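You operate a simulated robot arm through the tools that you are given. There is no shell and no other tool.

You are at the controls of a simulated robot arm. One attempt, no reset.

Task
Top up the syrup pot to its line from the jug and put its lid on.
Fine: first stand the yellow brush in the steel cup; jug back. Set down upright: yellow brush, small jug.

The check looks at the end state, three seconds after you hand in, the way a careful person would. Anything else that was tipped, shoved, dropped, spilled or broken makes it a failure. Lids that push on must go on centred and level and be pressed home; caps that screw on are set level and turned clockwise until they are tight.

Robot
A 6-joint arm with a three-finger gripper, fixed in place. Base frame: the origin is at the foot of the arm, x ahead of it, y to its left, z up. Readings come in m, degrees, newtons and seconds.
Its first joint turns from -166.0 to 166.0 degrees. Payload 4.89 kg.
Tool frame: the origin (TCP) lies between the finger pads and is the grasp point; the fingertips stand 0.03 m ahead of it; z points along the fingers, y is the line along which they close. The gripper opens to 0.164 m. The gripper's body begins 0.125 m behind the TCP.
Orientation is told as [roll, pitch, yaw] about the base's x, y, z axes, in that order, counted from this pose: with the fingers straight down and closing along the base's y, the tool's x points along the base's -x, its y along +y and its z along -z.

Tools
- The arm moves only by the tool move_arm. Its argument "targets" is a list of rows, each an object of numbers (a shift or turn left out is 0, a gripper value left out holds the last): "ax", "ay", "az": the turn, a rotation vector about the tool's x, y, z in units of 4 degrees (1.0 is 4 degrees); "dx", "dy", "dz": the shift along the tool's x, y, z in units of 30 mm (1.0 is 30 mm); "claw": the closure in counts, from 0 (fully open) to 255 (shut). In form: [{"ax": .., "ay": .., "az": .., "dx": .., "dy": .., "dz": .., "claw": ..}, ...]. A call has 1 to 20 rows; each row shifts and turns the commanded pose from where the row before left it, along the tool's axes as they then stand. A call with a number of a shift or a turn outside -1 to 1 is refused whole. A row lasts 0.2 s, in which the tool goes at most 0.05 m and 8.6 degrees; a call with a longer step from one row to the next is refused whole, and so is a gripper value outside its range. Where a pose cannot be reached the arm comes as near as it can. A force on the tool above 90 N (or 10 N above the force at the start of the call, whichever is more), or a blocked arm, ends the call early, and 0.2 s more pass. The fingers move at their own pace (about 0.108 m/s each) and stop on an object; they squeeze with about 38 N. The grip force told is the motor's: it shows also when the fingers shut on nothing. Time passes only in rows, and 0.2 s behind the last, so rows that do not move let the fingers close. It gives the time, the measured TCP pose, the force on the tool (base axes), the opening and the grip force at its end, in the units of the frame above (readings bear some noise), with the torque about the TCP (base axes, N m) and any sound that the robot's microphone picked up, and new pictures: "show" is both (left out), scene, wrist or none.
- Cameras (640 x 400 px; columns grow to the right, rows downward): "scene" is fixed at [0.0452, 0.5071, 1.522]; the picture's right is [-0.72, -0.70, 0.00], its down [-0.21, 0.21, -0.95] and it looks along [0.67, -0.68, -0.30] (base axes); focal length 312 px, centre (320, 200). "wrist" rides on the gripper at [0.076, -0.002, -0.152] in the tool frame; the picture's right is [0.02, 1.00, 0.00], its down [-0.88, 0.02, -0.47] and it looks along [-0.47, 0.01, 0.88] (tool axes); focal length 247 px, centre (320, 200). There is no depth. A picture from a camera that has moved, and an enlarged one, comes with that camera's place and axes in the base frame and with its lens. The place of the scene camera against the robot may be out by one fixed shift of up to 0.018 m in any direction.
- slide_trunk(by): slides the trunk up (or, below 0, down) by that many m; the arm rides with it, the base frame stays. It gives what a move gives, with no picture.
- inspect(camera, box): a new picture of the part [left, top, right, bottom] of that camera's present view, enlarged. It takes no simulated time.
- sign_off(): hands the job in; it is judged then, once.

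Places have to be worked out from the pictures, the camera data and where the tool is seen. Open the gripper and draw the arm clear of the work before you hand the job in, unless the task says otherwise.

The tools are called after "Call:" as name(argument=value, ...) on one line, values as JSON. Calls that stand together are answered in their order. move_arm: Moves the arm, as the interface text tells. Its arguments: {"type":"object","properties":{"targets":{"type":"array"},"show":{"type":"string","enum":["both","scene","wrist","none"]}},"required":["targets"]} The other tools are called the same way: slide_trunk (by) slides the trunk up or down; inspect (camera, box) takes an enlarged picture of a part of a camera's view; sign_off () hands the job in.

At the start:

```text
t: 0.0
tcp_pos: [0.5764, -0.257, 1.3527]
tool_rot: [0.1, 0.0, 0.0]
contact_force: [0.1, -0.1, 0.3]
ft_torque: [0.01, 0.01, 0.01]
gripper_width: 0.1641
grip_force: 0.1
trunk travel left (down, up): [-0.175, 0.215]
```

scene: 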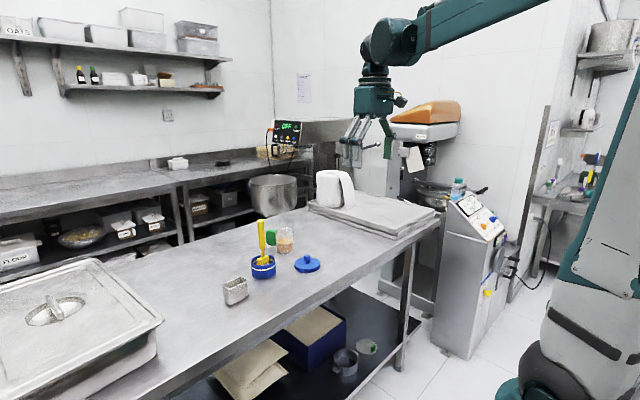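
wrist: 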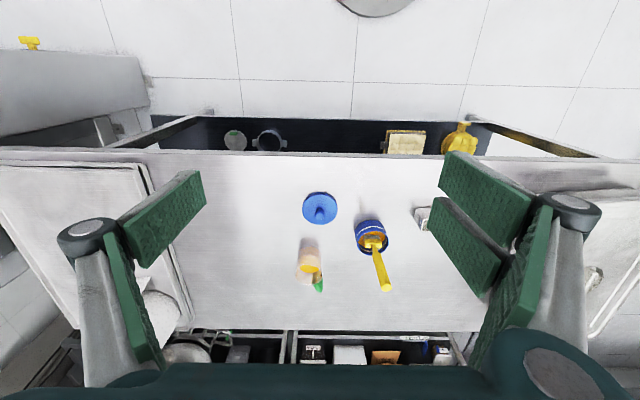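

I can see a blue pot with a yellow brush in it, a blue lid, a small jug with green handle, and a steel cup. I'll enlarge both views before moving.

Call:
inspect(camera="scene", box=[210, 200, 350, 310])

Call:
inspect(camera="wrist", box=[270, 170, 450, 310])

```text
3.64 times, centred on (280, 255) of scene
camera zoom: at [0.0452, 0.5071, 1.522], right [-0.72, -0.7, 0.0], down [-0.21, 0.21, -0.95], along [0.67, -0.68, -0.3], focal length 1136 px, centre (466, 0)
```

zoom: 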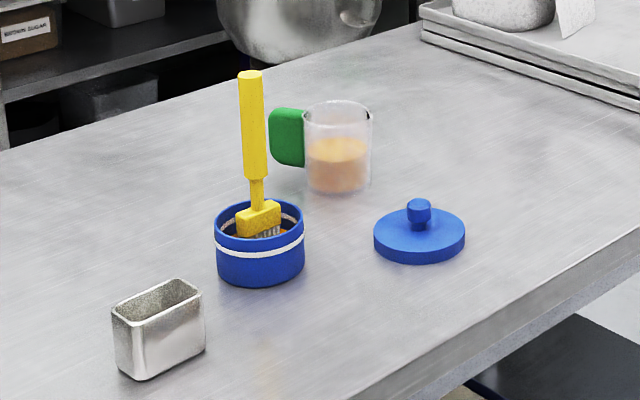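

```text
2.86 times, centred on (360, 240) of wrist
camera zoom: at [0.5003, -0.2572, 1.5052], right [-0.02, 1.0, 0.0], down [0.88, 0.02, 0.47], along [0.47, 0.01, -0.88], focal length 706 px, centre (206, 86)
```

zoom: 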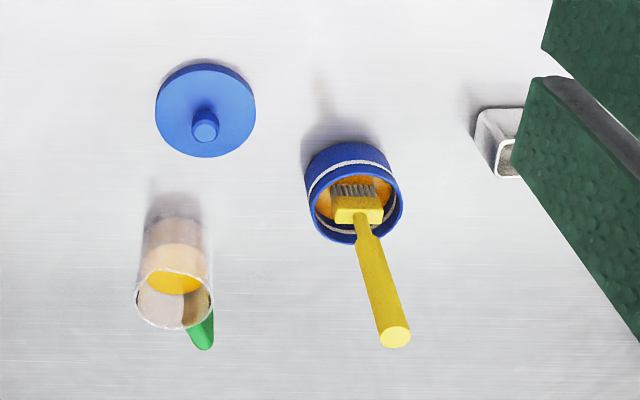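

The lid is near (0.85,-0.25) and the pot near (0.94,-0.095) with its brush vertical. The jug is near (1.03,-0.28). The cup is hidden by a finger, so I'll shift left to see it and measure again.

Call:
move_arm(targets=[{"dy": 1}, {"dy": 1}, {"dy": 1}, {"dy": 1}, {"dy": 1}, {"dy": 1}], show="wrist")

```text
t: 1.4
tcp_pos: [0.5763, -0.0778, 1.3523]
tool_rot: [-0.1, 0.0, 0.0]
contact_force: [0.5, -0.5, 1.0]
ft_torque: [0.13, 0.04, 0.01]
gripper_width: 0.1639
grip_force: 0.1
trunk travel left (down, up): [-0.175, 0.215]
camera wrist: at [0.4996, -0.0785, 1.5056], right [-0.02, 1.0, 0.0], down [0.88, 0.02, 0.47], along [0.47, 0.01, -0.88], focal length 247 px, centre (320, 200)
```

wrist: 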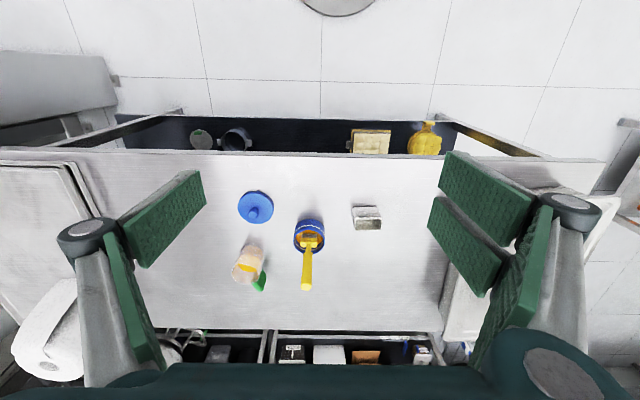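

Call:
inspect(camera="wrist", box=[220, 180, 400, 300])

Call:
inspect(camera="wrist", box=[290, 190, 390, 260])

Call:
inspect(camera="scene", box=[215, 215, 305, 310])

```text
3.33 times, centred on (310, 240) of wrist
camera zoom: at [0.4996, -0.0785, 1.5056], right [-0.02, 1.0, 0.0], down [0.88, 0.02, 0.47], along [0.47, 0.01, -0.88], focal length 823 px, centre (353, 67)
```

zoom: 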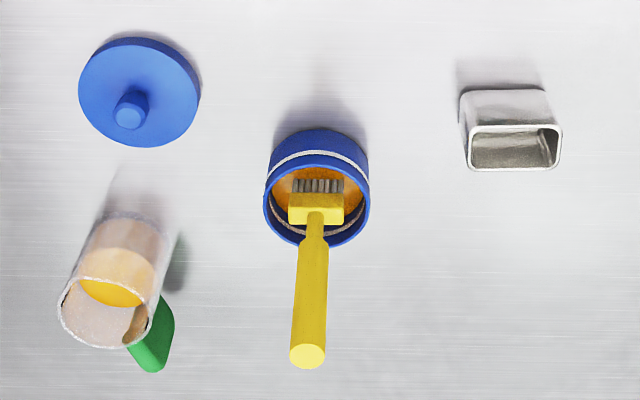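

```text
5.71 times, centred on (340, 225) of wrist
camera zoom: at [0.4996, -0.0785, 1.5056], right [-0.02, 1.0, 0.0], down [0.88, 0.02, 0.47], along [0.47, 0.01, -0.88], focal length 1411 px, centre (206, 57)
```

zoom: 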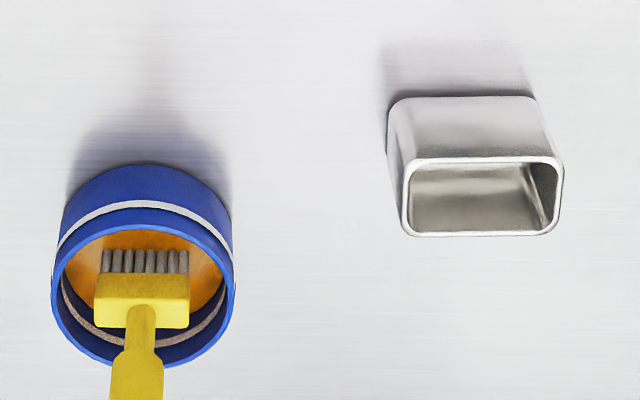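

```text
4.21 times, centred on (260, 262) of scene
camera zoom: at [0.0452, 0.5071, 1.522], right [-0.72, -0.7, 0.0], down [-0.21, 0.21, -0.95], along [0.67, -0.68, -0.3], focal length 1316 px, centre (573, -63)
```

zoom: 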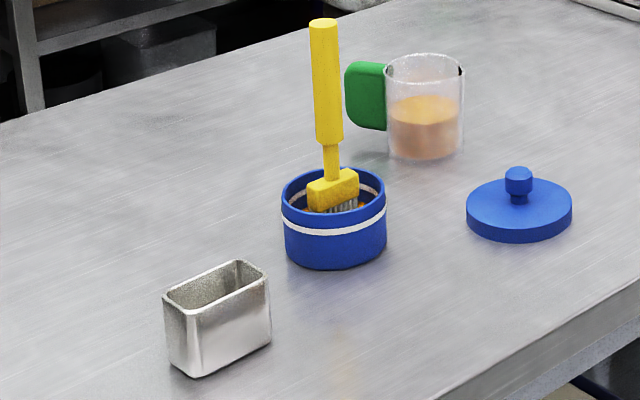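

The white line inside the pot is the fill mark, and the brush head and cup are both aligned along y. The brush top is near (0.93,-0.10,1.11), so I'll move to a hover above it and measure again close up.

Call:
move_arm(targets=[{"dx": -1, "dy": -0.1}, {"dx": -1, "dy": -0.1}, {"dx": -1, "dy": -0.1}, {"dx": -1, "dy": -0.1}, {"dx": -1, "dy": -0.1}, {"dx": -1, "dy": -0.1}, {"dx": -1, "dz": 0.5}, {"dx": -1, "dz": 0.5}, {"dx": -1, "dz": 0.5}, {"dx": -1, "dz": 1}, {"dx": -0.5, "dz": 1}])

```text
t: 3.8
tcp_pos: [0.8924, -0.0941, 1.2457]
tool_rot: [0.1, -0.1, 0.0]
contact_force: [-0.2, 0.0, 0.5]
ft_torque: [-0.01, -0.11, 0.01]
gripper_width: 0.164
grip_force: 0.1
trunk travel left (down, up): [-0.175, 0.215]
camera wrist: at [0.816, -0.0964, 1.3996], right [-0.02, 1.0, 0.0], down [0.88, 0.02, 0.47], along [0.47, 0.01, -0.88], focal length 247 px, centre (320, 200)
```

scene: 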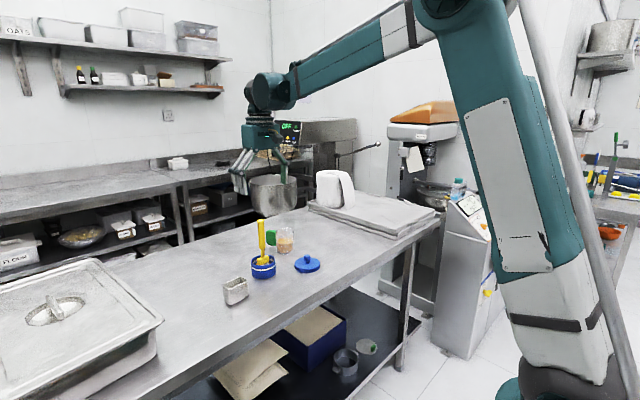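
wrist: 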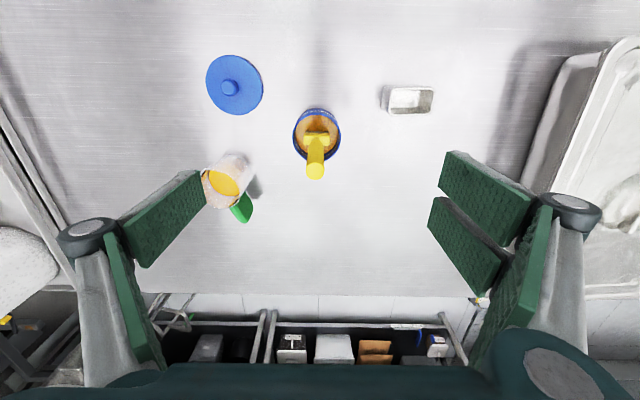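

Brush top resolves to about (0.929,-0.100,1.112). I'll enlarge the view for exact cup, pot, lid and jug measurements.

Call:
inspect(camera="wrist", box=[280, 70, 440, 190])

Call:
inspect(camera="wrist", box=[180, 40, 350, 240])

```text
3.33 times, centred on (360, 130) of wrist
camera zoom: at [0.816, -0.0964, 1.3996], right [-0.02, 1.0, 0.0], down [0.88, 0.02, 0.47], along [0.47, 0.01, -0.88], focal length 823 px, centre (187, 433)
```

zoom: 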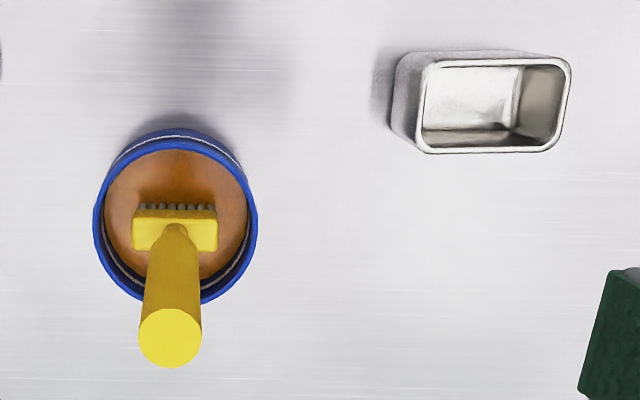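

```text
2.00 times, centred on (265, 140) of wrist
camera zoom: at [0.816, -0.0964, 1.3996], right [-0.02, 1.0, 0.0], down [0.88, 0.02, 0.47], along [0.47, 0.01, -0.88], focal length 494 px, centre (430, 320)
```

zoom: 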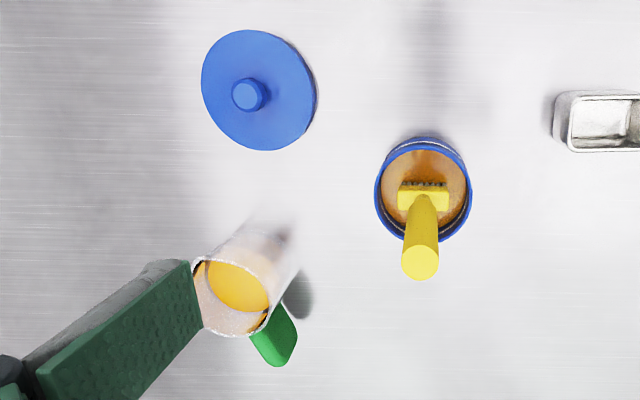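

Solved positions are pot (0.923,-0.100), rim z 0.96; cup centre (0.862,0.059), rim z 0.96; table z about 0.895. I'll move over the brush handle and descend with the gripper open.

Call:
move_arm(targets=[{"dx": -0.6, "dy": -0.1}, {"dx": -0.6, "dy": -0.1}, {"dz": 1}, {"dz": 1}, {"dz": 0.8}, {}], show="both")

```text
t: 5.2
tcp_pos: [0.9264, -0.0994, 1.1617]
tool_rot: [-0.1, 0.0, 0.0]
contact_force: [0.5, 0.2, 0.1]
ft_torque: [0.01, 0.02, -0.01]
gripper_width: 0.1642
grip_force: 0.0
trunk travel left (down, up): [-0.175, 0.215]
camera wrist: at [0.8509, -0.1004, 1.3147], right [-0.02, 1.0, 0.0], down [0.88, 0.02, 0.47], along [0.47, 0.01, -0.88], focal length 247 px, centre (320, 200)
```

scene: 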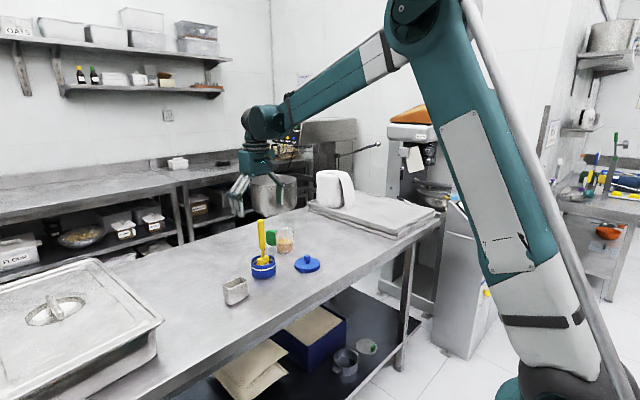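
wrist: 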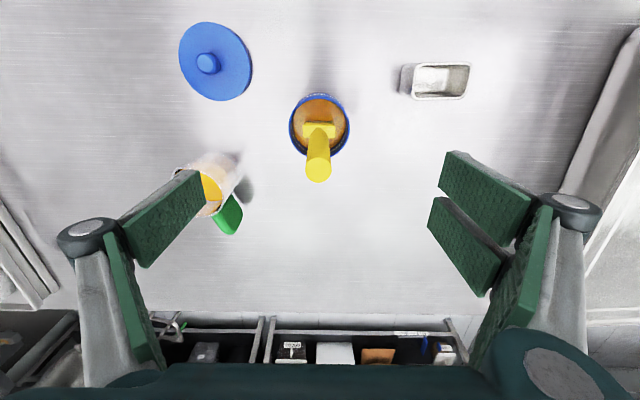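

The brush top checks out at (0.929,-0.100). I'll descend about 0.105 m around the handle and close.

Call:
move_arm(targets=[{"dx": -0.1, "dz": 0.9}, {"dz": 0.9}, {"dz": 0.9}, {"dz": 0.8}, {}, {"claw": 255}, {"claw": 255}, {"claw": 255}, {"claw": 255}, {"claw": 255}])

```text
t: 7.4
tcp_pos: [0.9305, -0.0995, 1.0573]
tool_rot: [0.1, 0.0, 0.1]
contact_force: [0.6, 0.0, -0.8]
ft_torque: [0.01, -0.02, 0.0]
gripper_width: 0.0223
grip_force: 37.8
trunk travel left (down, up): [-0.175, 0.215]
camera wrist: at [0.8541, -0.1006, 1.2095], right [-0.02, 1.0, 0.0], down [0.88, 0.02, 0.47], along [0.47, 0.01, -0.88], focal length 247 px, centre (320, 200)
```

scene: 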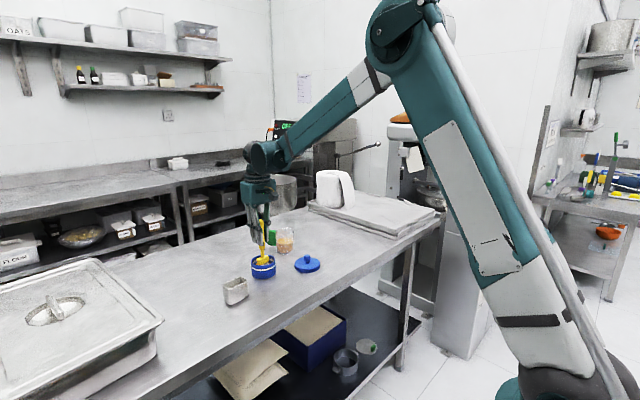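
wrist: 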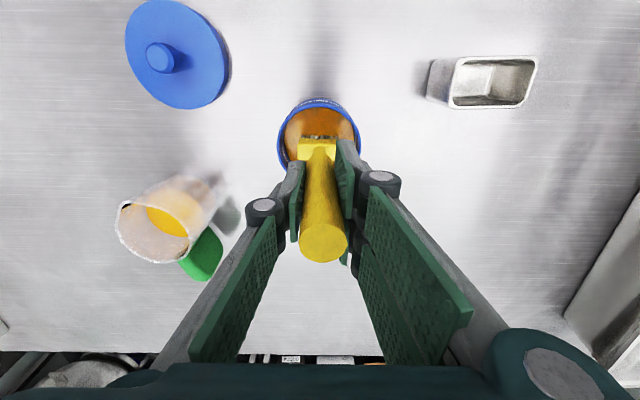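

The handle is gripped (width 0.022). I'll lift 0.105 m straight up out of the pot and pause above it to let any drips fall.

Call:
move_arm(targets=[{"dz": -0.5}, {"dz": -0.5}, {"dz": -0.5}, {"dz": -0.5}, {"dz": -0.5}, {"dz": -0.5}, {"dz": -0.5}, {}, {}, {}, {}, {}])

Call:
inspect(camera="wrist", box=[80, 40, 400, 280])

Call:
inspect(camera="scene", box=[210, 180, 340, 310])

```text
t: 10.0
tcp_pos: [0.9322, -0.0994, 1.1638]
tool_rot: [0.0, 0.0, 0.0]
contact_force: [-0.1, -0.1, -1.7]
ft_torque: [0.01, 0.01, 0.01]
gripper_width: 0.0221
grip_force: 38.1
trunk travel left (down, up): [-0.175, 0.215]
camera wrist: at [0.8547, -0.1012, 1.3159], right [-0.02, 1.0, 0.0], down [0.88, 0.02, 0.47], along [0.47, 0.01, -0.88], focal length 247 px, centre (320, 200)
```

scene: 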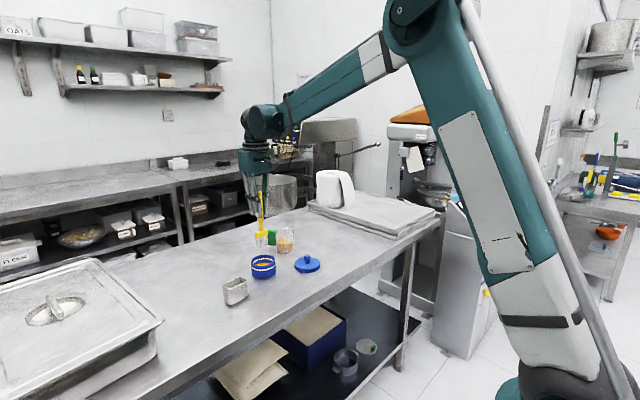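
wrist: 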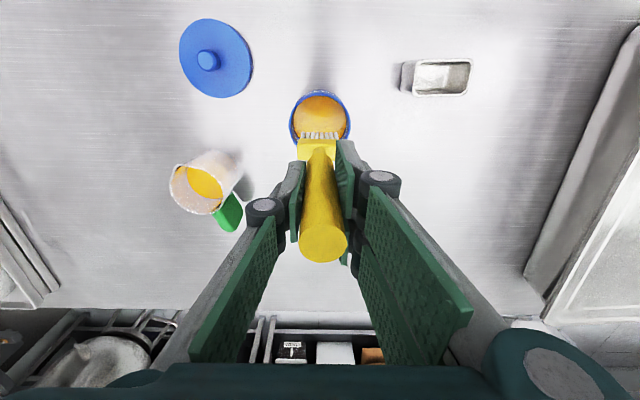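

```text
1.67 times, centred on (240, 160) of wrist
camera zoom: at [0.8547, -0.1012, 1.3159], right [-0.02, 1.0, 0.0], down [0.88, 0.02, 0.47], along [0.47, 0.01, -0.88], focal length 412 px, centre (453, 267)
```

zoom: 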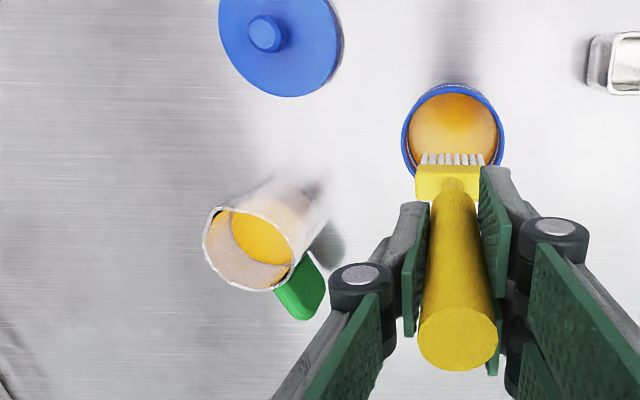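

```text
3.08 times, centred on (275, 245) of scene
camera zoom: at [0.0452, 0.5071, 1.522], right [-0.72, -0.7, 0.0], down [-0.21, 0.21, -0.95], along [0.67, -0.68, -0.3], focal length 962 px, centre (458, 62)
```

zoom: 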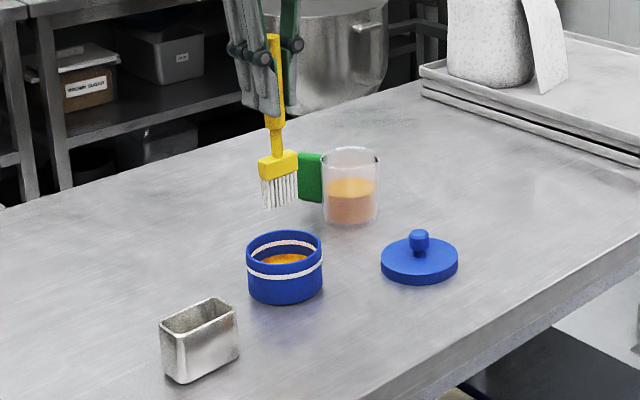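

The brush came out clean and hangs vertical with its bristles at z about 1.005. I'll translate to directly above the cup centre (0.862, 0.059).

Call:
move_arm(targets=[{"dx": 0.4, "dy": 0.875}, {"dx": 0.4, "dy": 0.875}, {"dx": 0.4, "dy": 0.875}, {"dx": 0.4, "dy": 0.875}, {"dx": 0.4, "dy": 0.875}, {"dx": 0.38, "dy": 0.875}, {}, {}])

Call:
inspect(camera="wrist", box=[250, 60, 390, 180])

Call:
inspect(camera="scene", box=[190, 180, 320, 310])

```text
t: 11.8
tcp_pos: [0.8583, 0.0583, 1.1628]
tool_rot: [0.0, 0.0, 0.0]
contact_force: [0.0, 0.4, -1.2]
ft_torque: [-0.03, -0.04, -0.01]
gripper_width: 0.022
grip_force: 37.8
trunk travel left (down, up): [-0.175, 0.215]
camera wrist: at [0.7814, 0.0559, 1.3164], right [-0.02, 1.0, 0.0], down [0.88, 0.02, 0.47], along [0.47, 0.01, -0.88], focal length 247 px, centre (320, 200)
```

scene: 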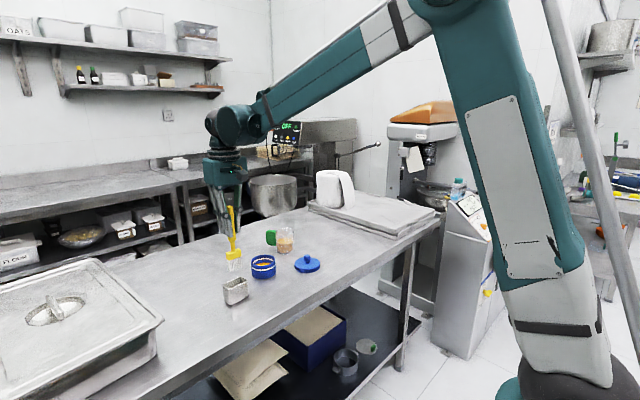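
wrist: 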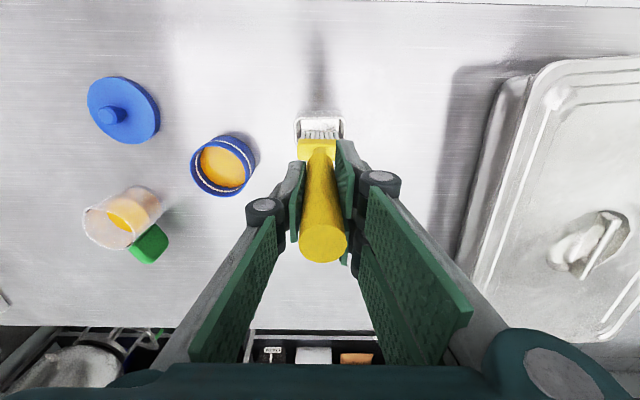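

```text
3.33 times, centred on (320, 120) of wrist
camera zoom: at [0.7814, 0.0559, 1.3164], right [-0.02, 1.0, 0.0], down [0.88, 0.02, 0.47], along [0.47, 0.01, -0.88], focal length 823 px, centre (320, 467)
```

zoom: 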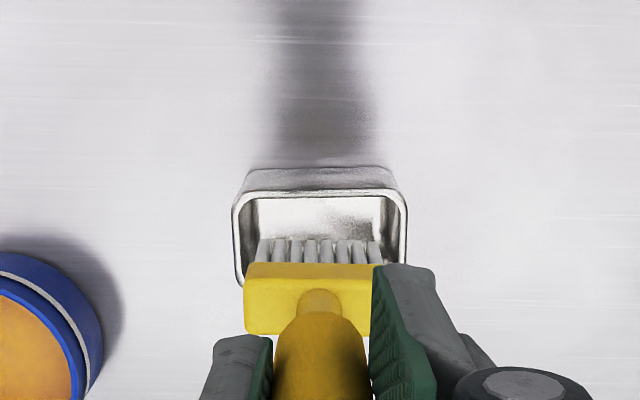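

```text
3.08 times, centred on (255, 245) of scene
camera zoom: at [0.0452, 0.5071, 1.522], right [-0.72, -0.7, 0.0], down [-0.21, 0.21, -0.95], along [0.67, -0.68, -0.3], focal length 962 px, centre (520, 62)
```

zoom: 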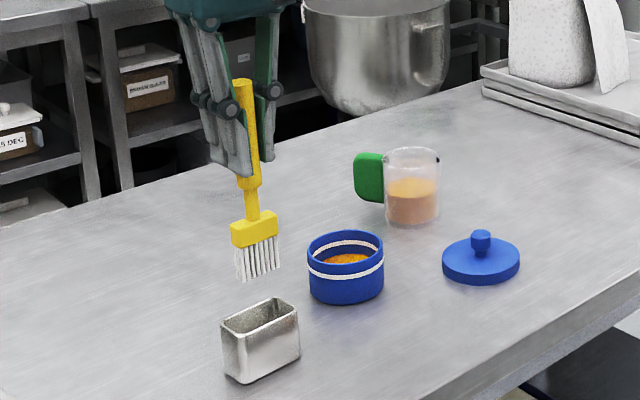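

The brush head (x about 0.861, y about 0.056) sits over the cup centre (0.862, 0.058). I'll nudge y slightly and lower it gently to just above the cup floor.

Call:
move_arm(targets=[{"dy": 0.05, "dz": 0.5}, {"dz": 0.5}, {"dz": 0.5}, {"dz": 0.5}, {"dz": 0.5}, {"dz": 0.5}, {"dz": 0.3}, {}])

Call:
inspect(camera="scene", box=[190, 200, 290, 310])

```text
t: 13.6
tcp_pos: [0.8585, 0.0588, 1.0629]
tool_rot: [0.0, -0.1, 0.0]
contact_force: [0.5, 0.0, -0.4]
ft_torque: [0.0, -0.01, -0.01]
gripper_width: 0.022
grip_force: 38.3
trunk travel left (down, up): [-0.175, 0.215]
camera wrist: at [0.7819, 0.0573, 1.2155], right [-0.02, 1.0, 0.0], down [0.88, 0.02, 0.47], along [0.47, 0.01, -0.88], focal length 247 px, centre (320, 200)
```

scene: 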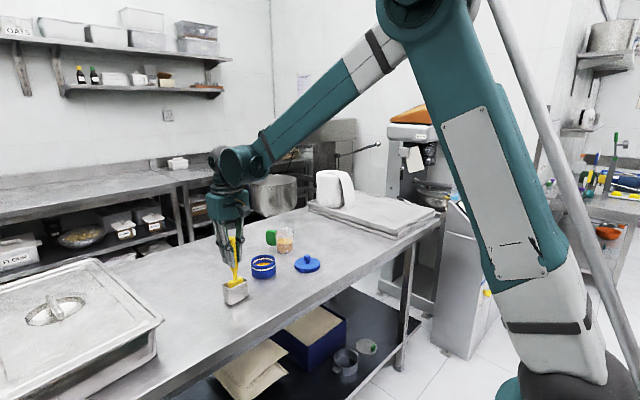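
wrist: 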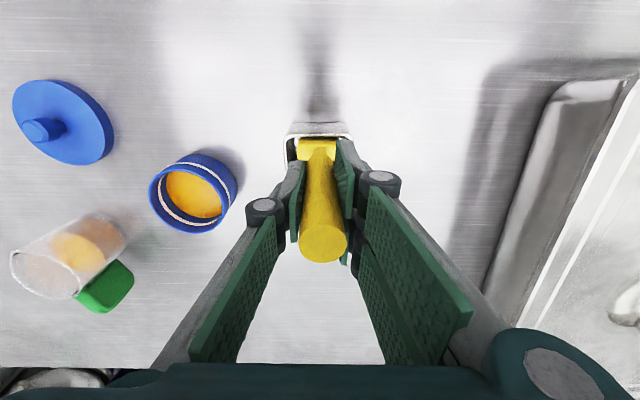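

```text
3.64 times, centred on (240, 255) of scene
camera zoom: at [0.0452, 0.5071, 1.522], right [-0.72, -0.7, 0.0], down [-0.21, 0.21, -0.95], along [0.67, -0.68, -0.3], focal length 1136 px, centre (611, 0)
```

zoom: 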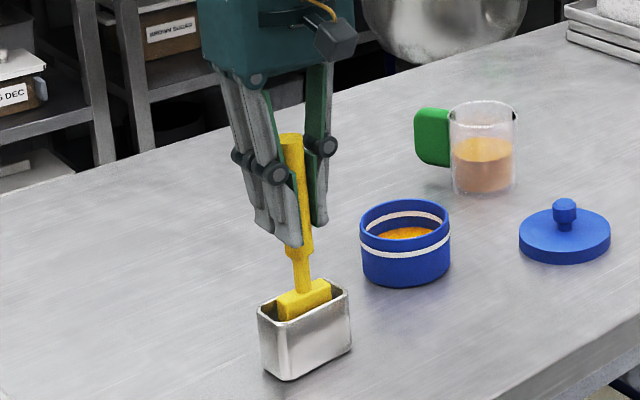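

Head is inside the cup. I'll lower in small steps until I feel the floor.

Call:
move_arm(targets=[{"dz": 0.1}, {"dz": 0.1}, {}], show="none")

Call:
move_arm(targets=[{"dz": 0.07}, {}], show="none")

```text
t: 14.4
tcp_pos: [0.8579, 0.0581, 1.0579]
tool_rot: [0.0, 0.0, 0.1]
contact_force: [0.9, -0.3, -0.5]
ft_torque: [0.0, 0.01, 0.0]
gripper_width: 0.0221
grip_force: 38.5
trunk travel left (down, up): [-0.175, 0.215]
```

```text
t: 15.0
tcp_pos: [0.8595, 0.0595, 1.0557]
tool_rot: [0.0, 0.1, 0.0]
contact_force: [0.8, -1.3, 5.0]
ft_torque: [0.02, -0.01, -0.01]
gripper_width: 0.022
grip_force: 37.9
trunk travel left (down, up): [-0.175, 0.215]
```

A 5 N contact shows the bristles are on the floor. I'll release with the gripper staying still, then look.

Call:
move_arm(targets=[{"claw": 200}, {"claw": 150}, {"claw": 100}, {"claw": 100}])

Call:
inspect(camera="scene", box=[190, 200, 290, 310])

```text
t: 16.0
tcp_pos: [0.859, 0.0599, 1.0558]
tool_rot: [0.0, 0.0, 0.0]
contact_force: [0.0, 0.2, 0.6]
ft_torque: [0.01, -0.04, 0.01]
gripper_width: 0.0995
grip_force: 0.1
trunk travel left (down, up): [-0.175, 0.215]
camera wrist: at [0.7829, 0.0575, 1.208], right [-0.02, 1.0, 0.0], down [0.88, 0.02, 0.47], along [0.47, 0.01, -0.88], focal length 247 px, centre (320, 200)
```

scene: 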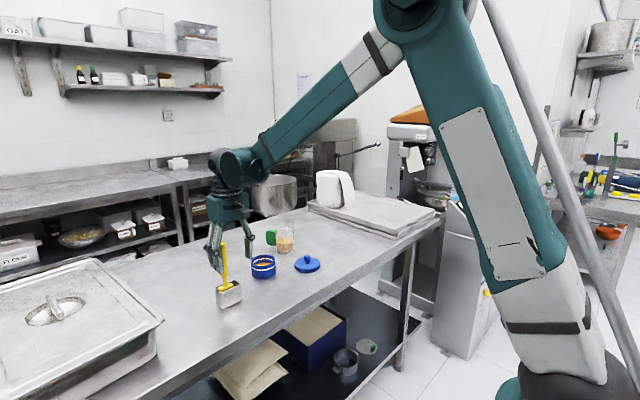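
wrist: 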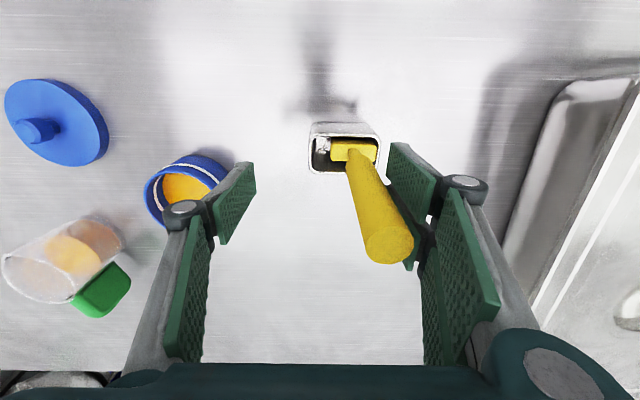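

```text
3.64 times, centred on (240, 255) of scene
camera zoom: at [0.0452, 0.5071, 1.522], right [-0.72, -0.7, 0.0], down [-0.21, 0.21, -0.95], along [0.67, -0.68, -0.3], focal length 1136 px, centre (611, 0)
```

zoom: 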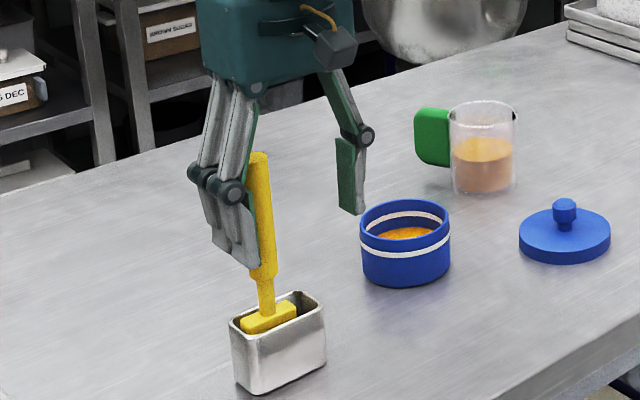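

After opening, the brush and cup appear to have shifted about 25-30 mm in +y. I need a closer look before anything else.

Call:
inspect(camera="wrist", box=[290, 100, 450, 280])

Call:
inspect(camera="scene", box=[195, 225, 265, 315])

```text
2.22 times, centred on (370, 190) of wrist
camera zoom: at [0.7829, 0.0575, 1.208], right [-0.02, 1.0, 0.0], down [0.88, 0.02, 0.47], along [0.47, 0.01, -0.88], focal length 549 px, centre (209, 222)
```

zoom: 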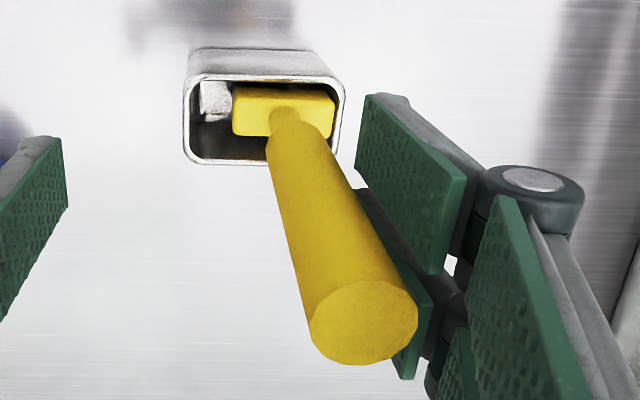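

```text
4.44 times, centred on (230, 270) of scene
camera zoom: at [0.0452, 0.5071, 1.522], right [-0.72, -0.7, 0.0], down [-0.21, 0.21, -0.95], along [0.67, -0.68, -0.3], focal length 1389 px, centre (720, -111)
```

zoom: 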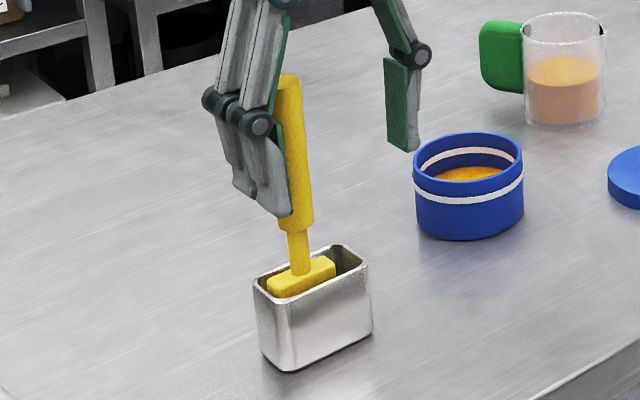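

The brush is upright in the cup, but it stuck to the +y finger and dragged the cup about 25 mm. I'll re-grip by closing while shifting +y so the +y pad stays still. Then I can slide the cup back.

Call:
move_arm(targets=[{"dy": 0.29, "claw": 130}, {"dy": 0.29, "claw": 160}, {"dy": 0.29, "claw": 190}, {"dy": 0.29, "claw": 220}, {"claw": 255}, {"claw": 255}, {"claw": 255}])

Call:
inspect(camera="scene", box=[190, 200, 290, 310])

```text
t: 17.6
tcp_pos: [0.8592, 0.094, 1.0556]
tool_rot: [0.0, 0.0, 0.0]
contact_force: [-0.7, -0.2, 0.5]
ft_torque: [-0.03, 0.0, 0.02]
gripper_width: 0.0222
grip_force: 37.9
trunk travel left (down, up): [-0.175, 0.215]
camera wrist: at [0.7827, 0.0916, 1.2087], right [-0.02, 1.0, 0.0], down [0.88, 0.02, 0.47], along [0.47, 0.01, -0.88], focal length 247 px, centre (320, 200)
```

scene: 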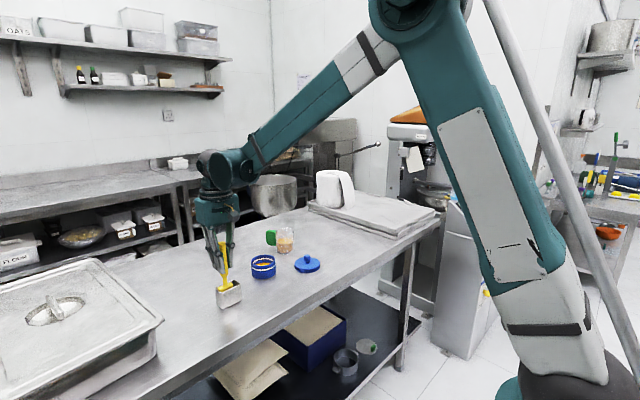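
wrist: 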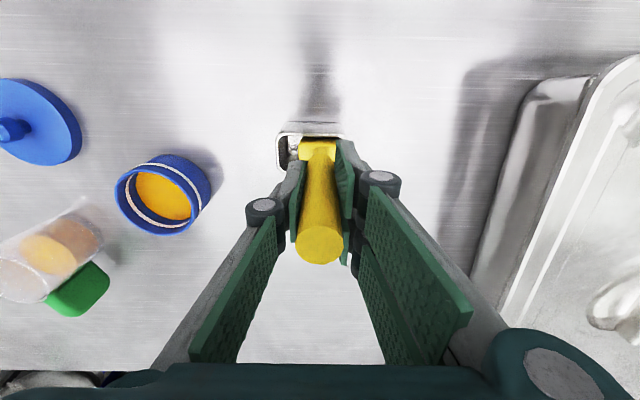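

```text
3.64 times, centred on (240, 255) of scene
camera zoom: at [0.0452, 0.5071, 1.522], right [-0.72, -0.7, 0.0], down [-0.21, 0.21, -0.95], along [0.67, -0.68, -0.3], focal length 1136 px, centre (611, 0)
```

zoom: 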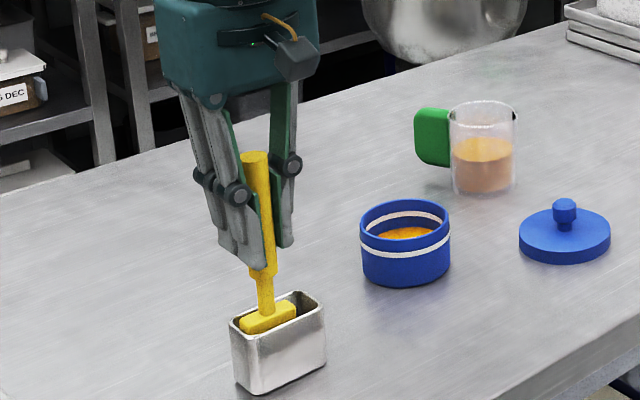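

Re-gripped with the cup unmoved. I'll zoom in to measure the cup's x, y and yaw.

Call:
inspect(camera="wrist", box=[260, 100, 370, 170])

```text
5.71 times, centred on (315, 135) of wrist
camera zoom: at [0.7827, 0.0916, 1.2087], right [-0.02, 1.0, 0.0], down [0.88, 0.02, 0.47], along [0.47, 0.01, -0.88], focal length 1411 px, centre (349, 571)
```

zoom: 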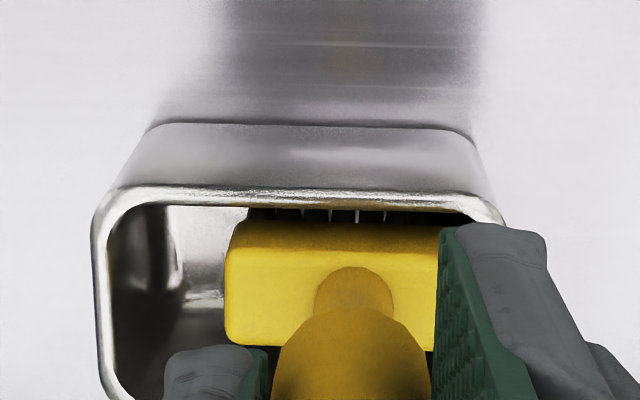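

The cup is at y about 0.084 (was 0.058), with x and yaw unchanged. I'll use the gripped brush head to slide it slowly back by −0.026 after taking up about 20 mm of slack.

Call:
move_arm(targets=[{"dz": -0.07}, {"dy": -0.2}, {"dy": -0.2}, {"dy": -0.2}, {"dy": -0.15}, {"dy": -0.15}, {"dy": -0.15}, {"dy": -0.15}, {"dy": -0.15}, {"dy": -0.15}, {}])

Call:
inspect(camera="wrist", box=[260, 100, 370, 170])

Call:
inspect(camera="scene", box=[190, 200, 290, 310])

```text
t: 20.0
tcp_pos: [0.8596, 0.0474, 1.058]
tool_rot: [0.0, 0.0, 0.0]
contact_force: [-0.3, 0.2, -0.4]
ft_torque: [0.01, -0.02, 0.02]
gripper_width: 0.0219
grip_force: 38.1
trunk travel left (down, up): [-0.175, 0.215]
camera wrist: at [0.7831, 0.0467, 1.2112], right [-0.02, 1.0, 0.0], down [0.88, 0.02, 0.47], along [0.47, 0.01, -0.88], focal length 247 px, centre (320, 200)
```

scene: 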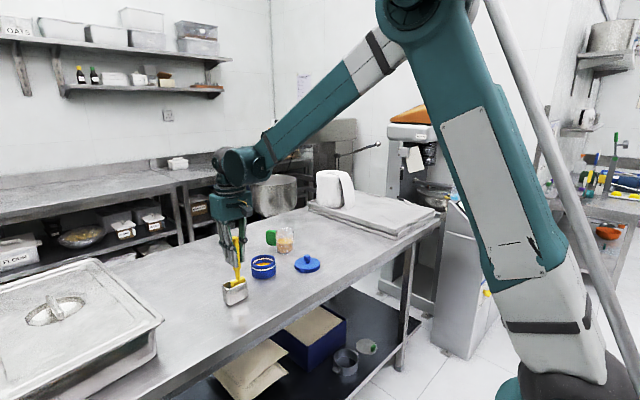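
wrist: 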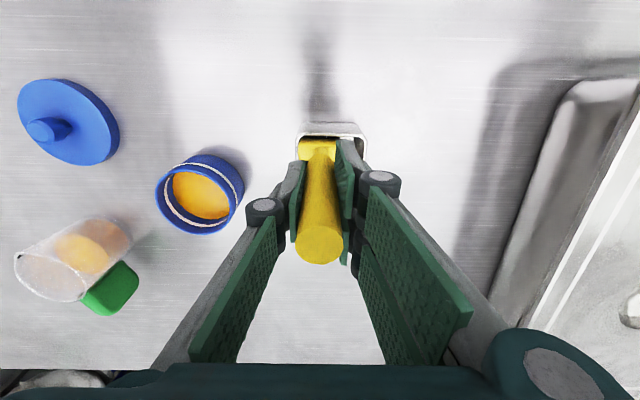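

```text
5.71 times, centred on (315, 135) of wrist
camera zoom: at [0.7831, 0.0467, 1.2112], right [-0.02, 1.0, 0.0], down [0.88, 0.02, 0.47], along [0.47, 0.01, -0.88], focal length 1411 px, centre (349, 571)
```

zoom: 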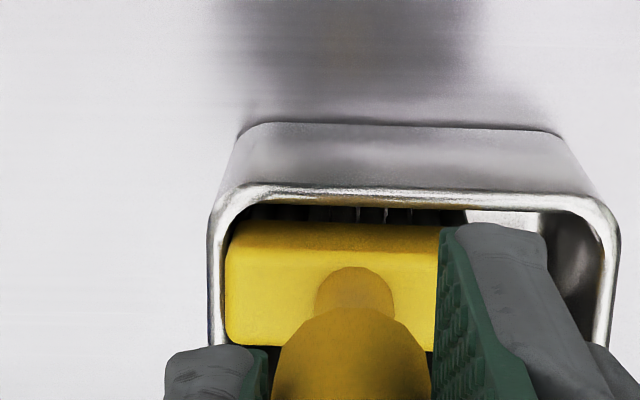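

```text
3.64 times, centred on (240, 255) of scene
camera zoom: at [0.0452, 0.5071, 1.522], right [-0.72, -0.7, 0.0], down [-0.21, 0.21, -0.95], along [0.67, -0.68, -0.3], focal length 1136 px, centre (611, 0)
```

zoom: 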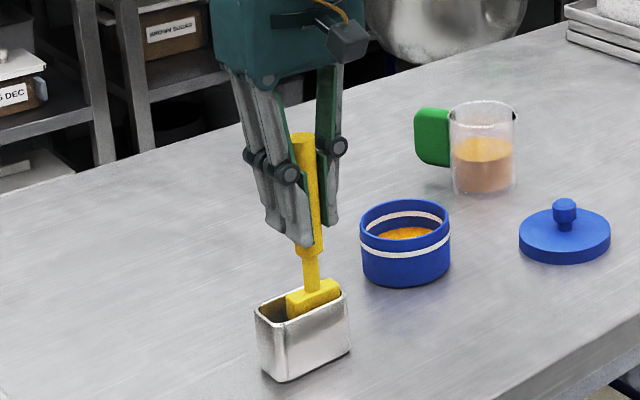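

The cup is back within about 1.5 mm. I'll finish the push and re-centre the brush. Then I'll test a small release of +10 mm with the arm counter-moving, to see whether the brush sticks to a finger.

Call:
move_arm(targets=[{"dy": -0.06}, {}, {"dy": 0.16}, {"dy": 0.16}, {"dz": 0.05}, {}], show="none")

Call:
move_arm(targets=[{"dy": -0.083, "claw": 213}, {"dy": -0.083, "claw": 205}, {}, {}])

Call:
inspect(camera="wrist", box=[250, 100, 390, 280])

Call:
inspect(camera="scene", box=[190, 200, 290, 310])

```text
t: 21.4
tcp_pos: [0.8596, 0.0572, 1.057]
tool_rot: [0.0, 0.0, -0.1]
contact_force: [0.7, 0.3, -0.5]
ft_torque: [-0.02, 0.0, -0.03]
gripper_width: 0.0222
grip_force: 38.1
trunk travel left (down, up): [-0.175, 0.215]
```

```text
t: 22.4
tcp_pos: [0.8603, 0.0515, 1.0567]
tool_rot: [0.0, 0.1, 0.1]
contact_force: [0.1, -0.5, -0.8]
ft_torque: [-0.02, 0.0, 0.03]
gripper_width: 0.0323
grip_force: 0.1
trunk travel left (down, up): [-0.175, 0.215]
camera wrist: at [0.7832, 0.0498, 1.2095], right [-0.02, 1.0, 0.0], down [0.88, 0.02, 0.47], along [0.47, 0.01, -0.88], focal length 247 px, centre (320, 200)
```

scene: 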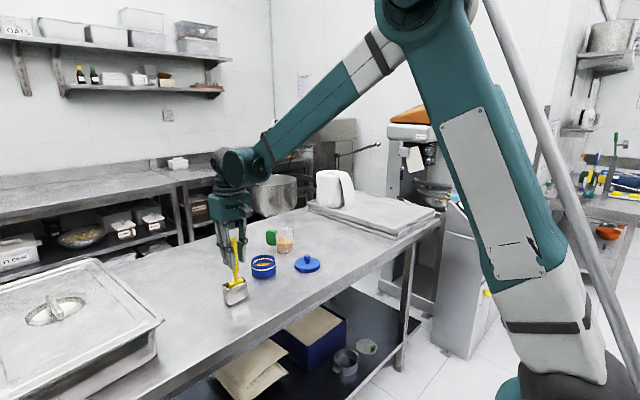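
wrist: 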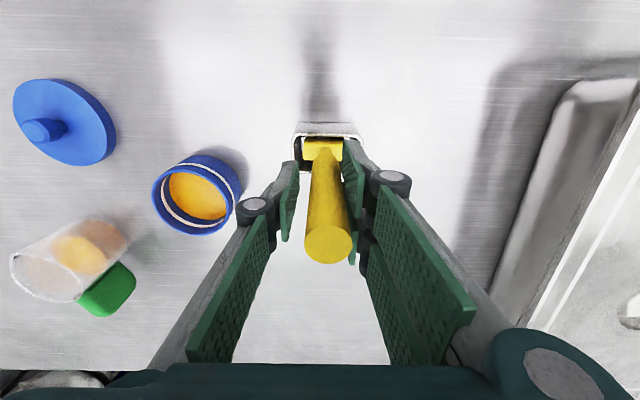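

```text
2.22 times, centred on (320, 190) of wrist
camera zoom: at [0.7832, 0.0498, 1.2095], right [-0.02, 1.0, 0.0], down [0.88, 0.02, 0.47], along [0.47, 0.01, -0.88], focal length 549 px, centre (320, 222)
```

zoom: 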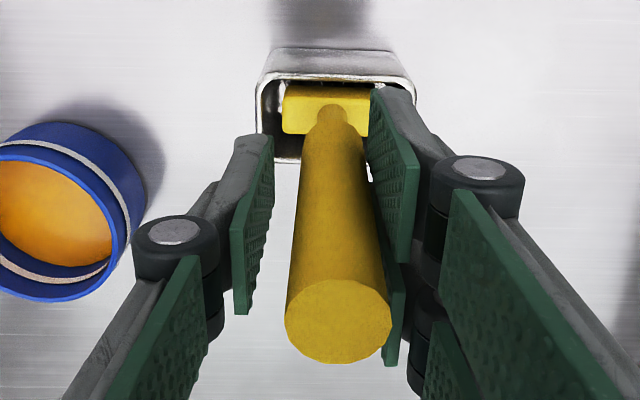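

```text
3.64 times, centred on (240, 255) of scene
camera zoom: at [0.0452, 0.5071, 1.522], right [-0.72, -0.7, 0.0], down [-0.21, 0.21, -0.95], along [0.67, -0.68, -0.3], focal length 1136 px, centre (611, 0)
```

zoom: 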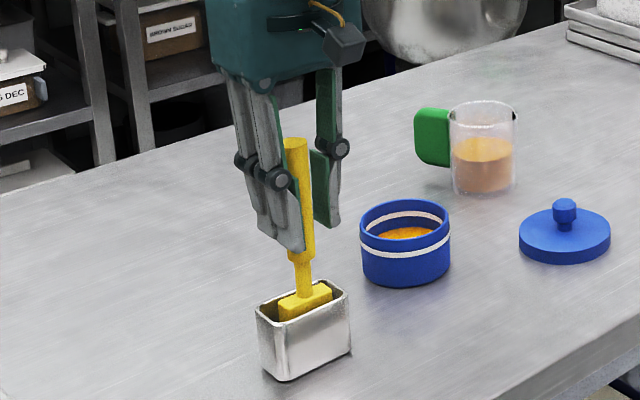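

The brush is standing beside the +y pad and the cup is in place. I'll open just 5 mm more per side to see whether the brush follows the finger; the slack in the cup keeps the cup safe.

Call:
move_arm(targets=[{"claw": 190}, {}, {}], show="wrist")

Call:
inspect(camera="wrist", box=[250, 100, 390, 280])

```text
t: 23.2
tcp_pos: [0.8603, 0.0521, 1.0563]
tool_rot: [0.0, -0.1, -0.1]
contact_force: [1.0, -0.2, -0.6]
ft_torque: [0.02, -0.02, -0.01]
gripper_width: 0.0416
grip_force: 0.0
trunk travel left (down, up): [-0.175, 0.215]
camera wrist: at [0.7832, 0.0499, 1.2094], right [-0.02, 1.0, 0.0], down [0.88, 0.02, 0.47], along [0.47, 0.01, -0.88], focal length 247 px, centre (320, 200)
```

wrist: 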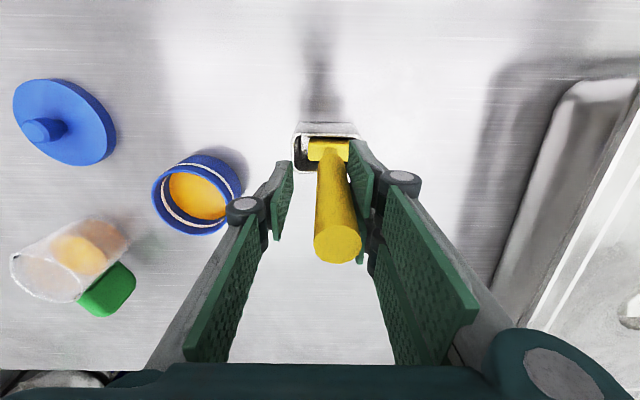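

```text
2.22 times, centred on (320, 190) of wrist
camera zoom: at [0.7832, 0.0499, 1.2094], right [-0.02, 1.0, 0.0], down [0.88, 0.02, 0.47], along [0.47, 0.01, -0.88], focal length 549 px, centre (320, 222)
```

zoom: 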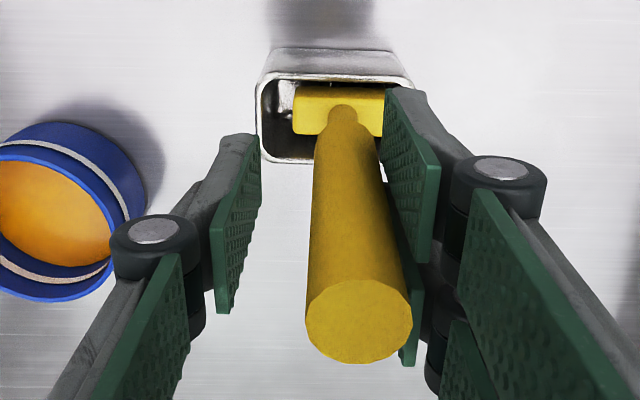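

The brush moved with the +y finger, so it clings there. I'll keep opening while moving the arm in −y at the same rate, so the +y pad stays still and the brush isn't dragged.

Call:
move_arm(targets=[{"dy": -0.107, "claw": 180}, {"dy": -0.107, "claw": 170}, {"dy": -0.107, "claw": 160}, {"dy": -0.107, "claw": 150}, {"dy": -0.107, "claw": 140}, {"dy": -0.107, "claw": 130}, {"dy": -0.107, "claw": 120}, {"dy": -0.107, "claw": 110}, {"dy": -0.107, "claw": 100}, {}], show="wrist")

Call:
inspect(camera="wrist", box=[290, 100, 430, 280])

```text
t: 25.4
tcp_pos: [0.8592, 0.0223, 1.0578]
tool_rot: [0.1, 0.1, -0.1]
contact_force: [0.3, 0.1, 0.5]
ft_torque: [-0.03, -0.01, 0.0]
gripper_width: 0.0997
grip_force: 0.5
trunk travel left (down, up): [-0.175, 0.215]
camera wrist: at [0.7833, 0.0206, 1.2095], right [-0.02, 1.0, 0.0], down [0.88, 0.02, 0.47], along [0.47, 0.01, -0.88], focal length 247 px, centre (320, 200)
```

wrist: 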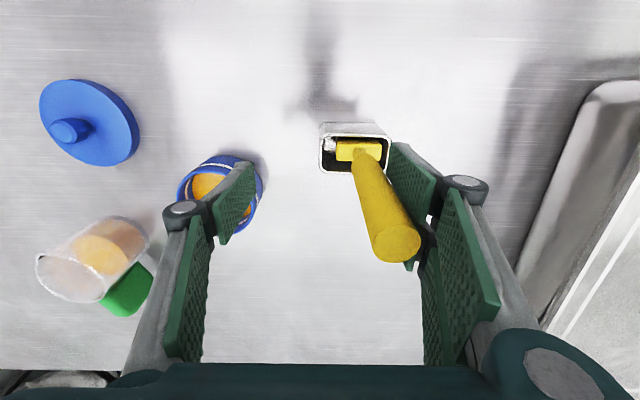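

```text
2.22 times, centred on (360, 190) of wrist
camera zoom: at [0.7833, 0.0206, 1.2095], right [-0.02, 1.0, 0.0], down [0.88, 0.02, 0.47], along [0.47, 0.01, -0.88], focal length 549 px, centre (231, 222)
```

zoom: 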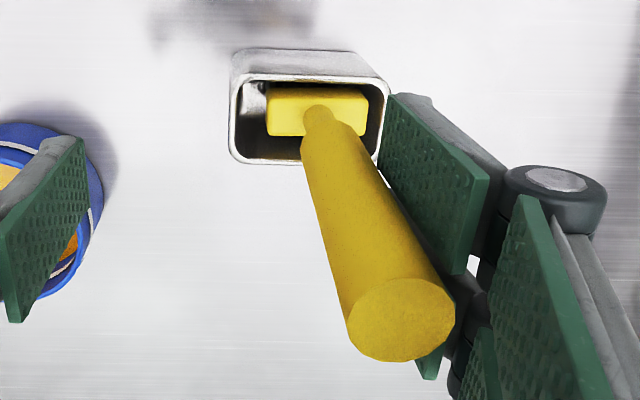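

The cup hasn't moved and the brush sits near its centre. I'll test separation with one 3 mm notch without counter-motion.

Call:
move_arm(targets=[{"claw": 88}, {}], show="wrist")

Call:
inspect(camera="wrist", box=[290, 100, 430, 280])

```text
t: 26.0
tcp_pos: [0.8592, 0.0225, 1.0564]
tool_rot: [0.1, 0.0, 0.1]
contact_force: [-0.1, -0.4, -0.7]
ft_torque: [-0.03, -0.03, 0.0]
gripper_width: 0.107
grip_force: 0.1
trunk travel left (down, up): [-0.175, 0.215]
camera wrist: at [0.7834, 0.0207, 1.2094], right [-0.02, 1.0, 0.0], down [0.88, 0.02, 0.47], along [0.47, 0.01, -0.88], focal length 247 px, centre (320, 200)
```

wrist: 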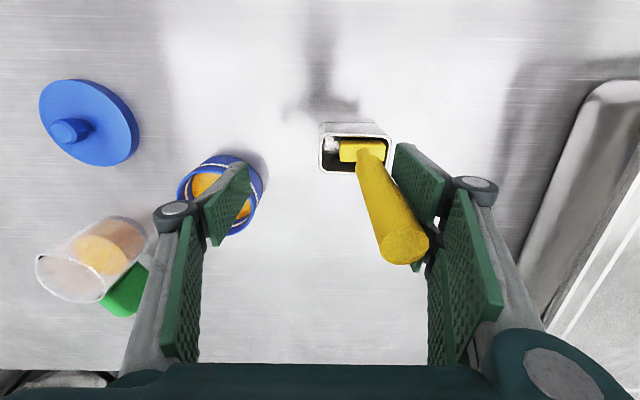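

```text
2.22 times, centred on (360, 190) of wrist
camera zoom: at [0.7834, 0.0207, 1.2094], right [-0.02, 1.0, 0.0], down [0.88, 0.02, 0.47], along [0.47, 0.01, -0.88], focal length 549 px, centre (231, 222)
```

zoom: 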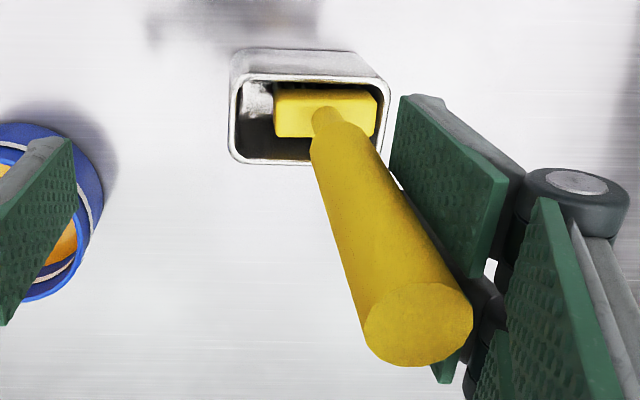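

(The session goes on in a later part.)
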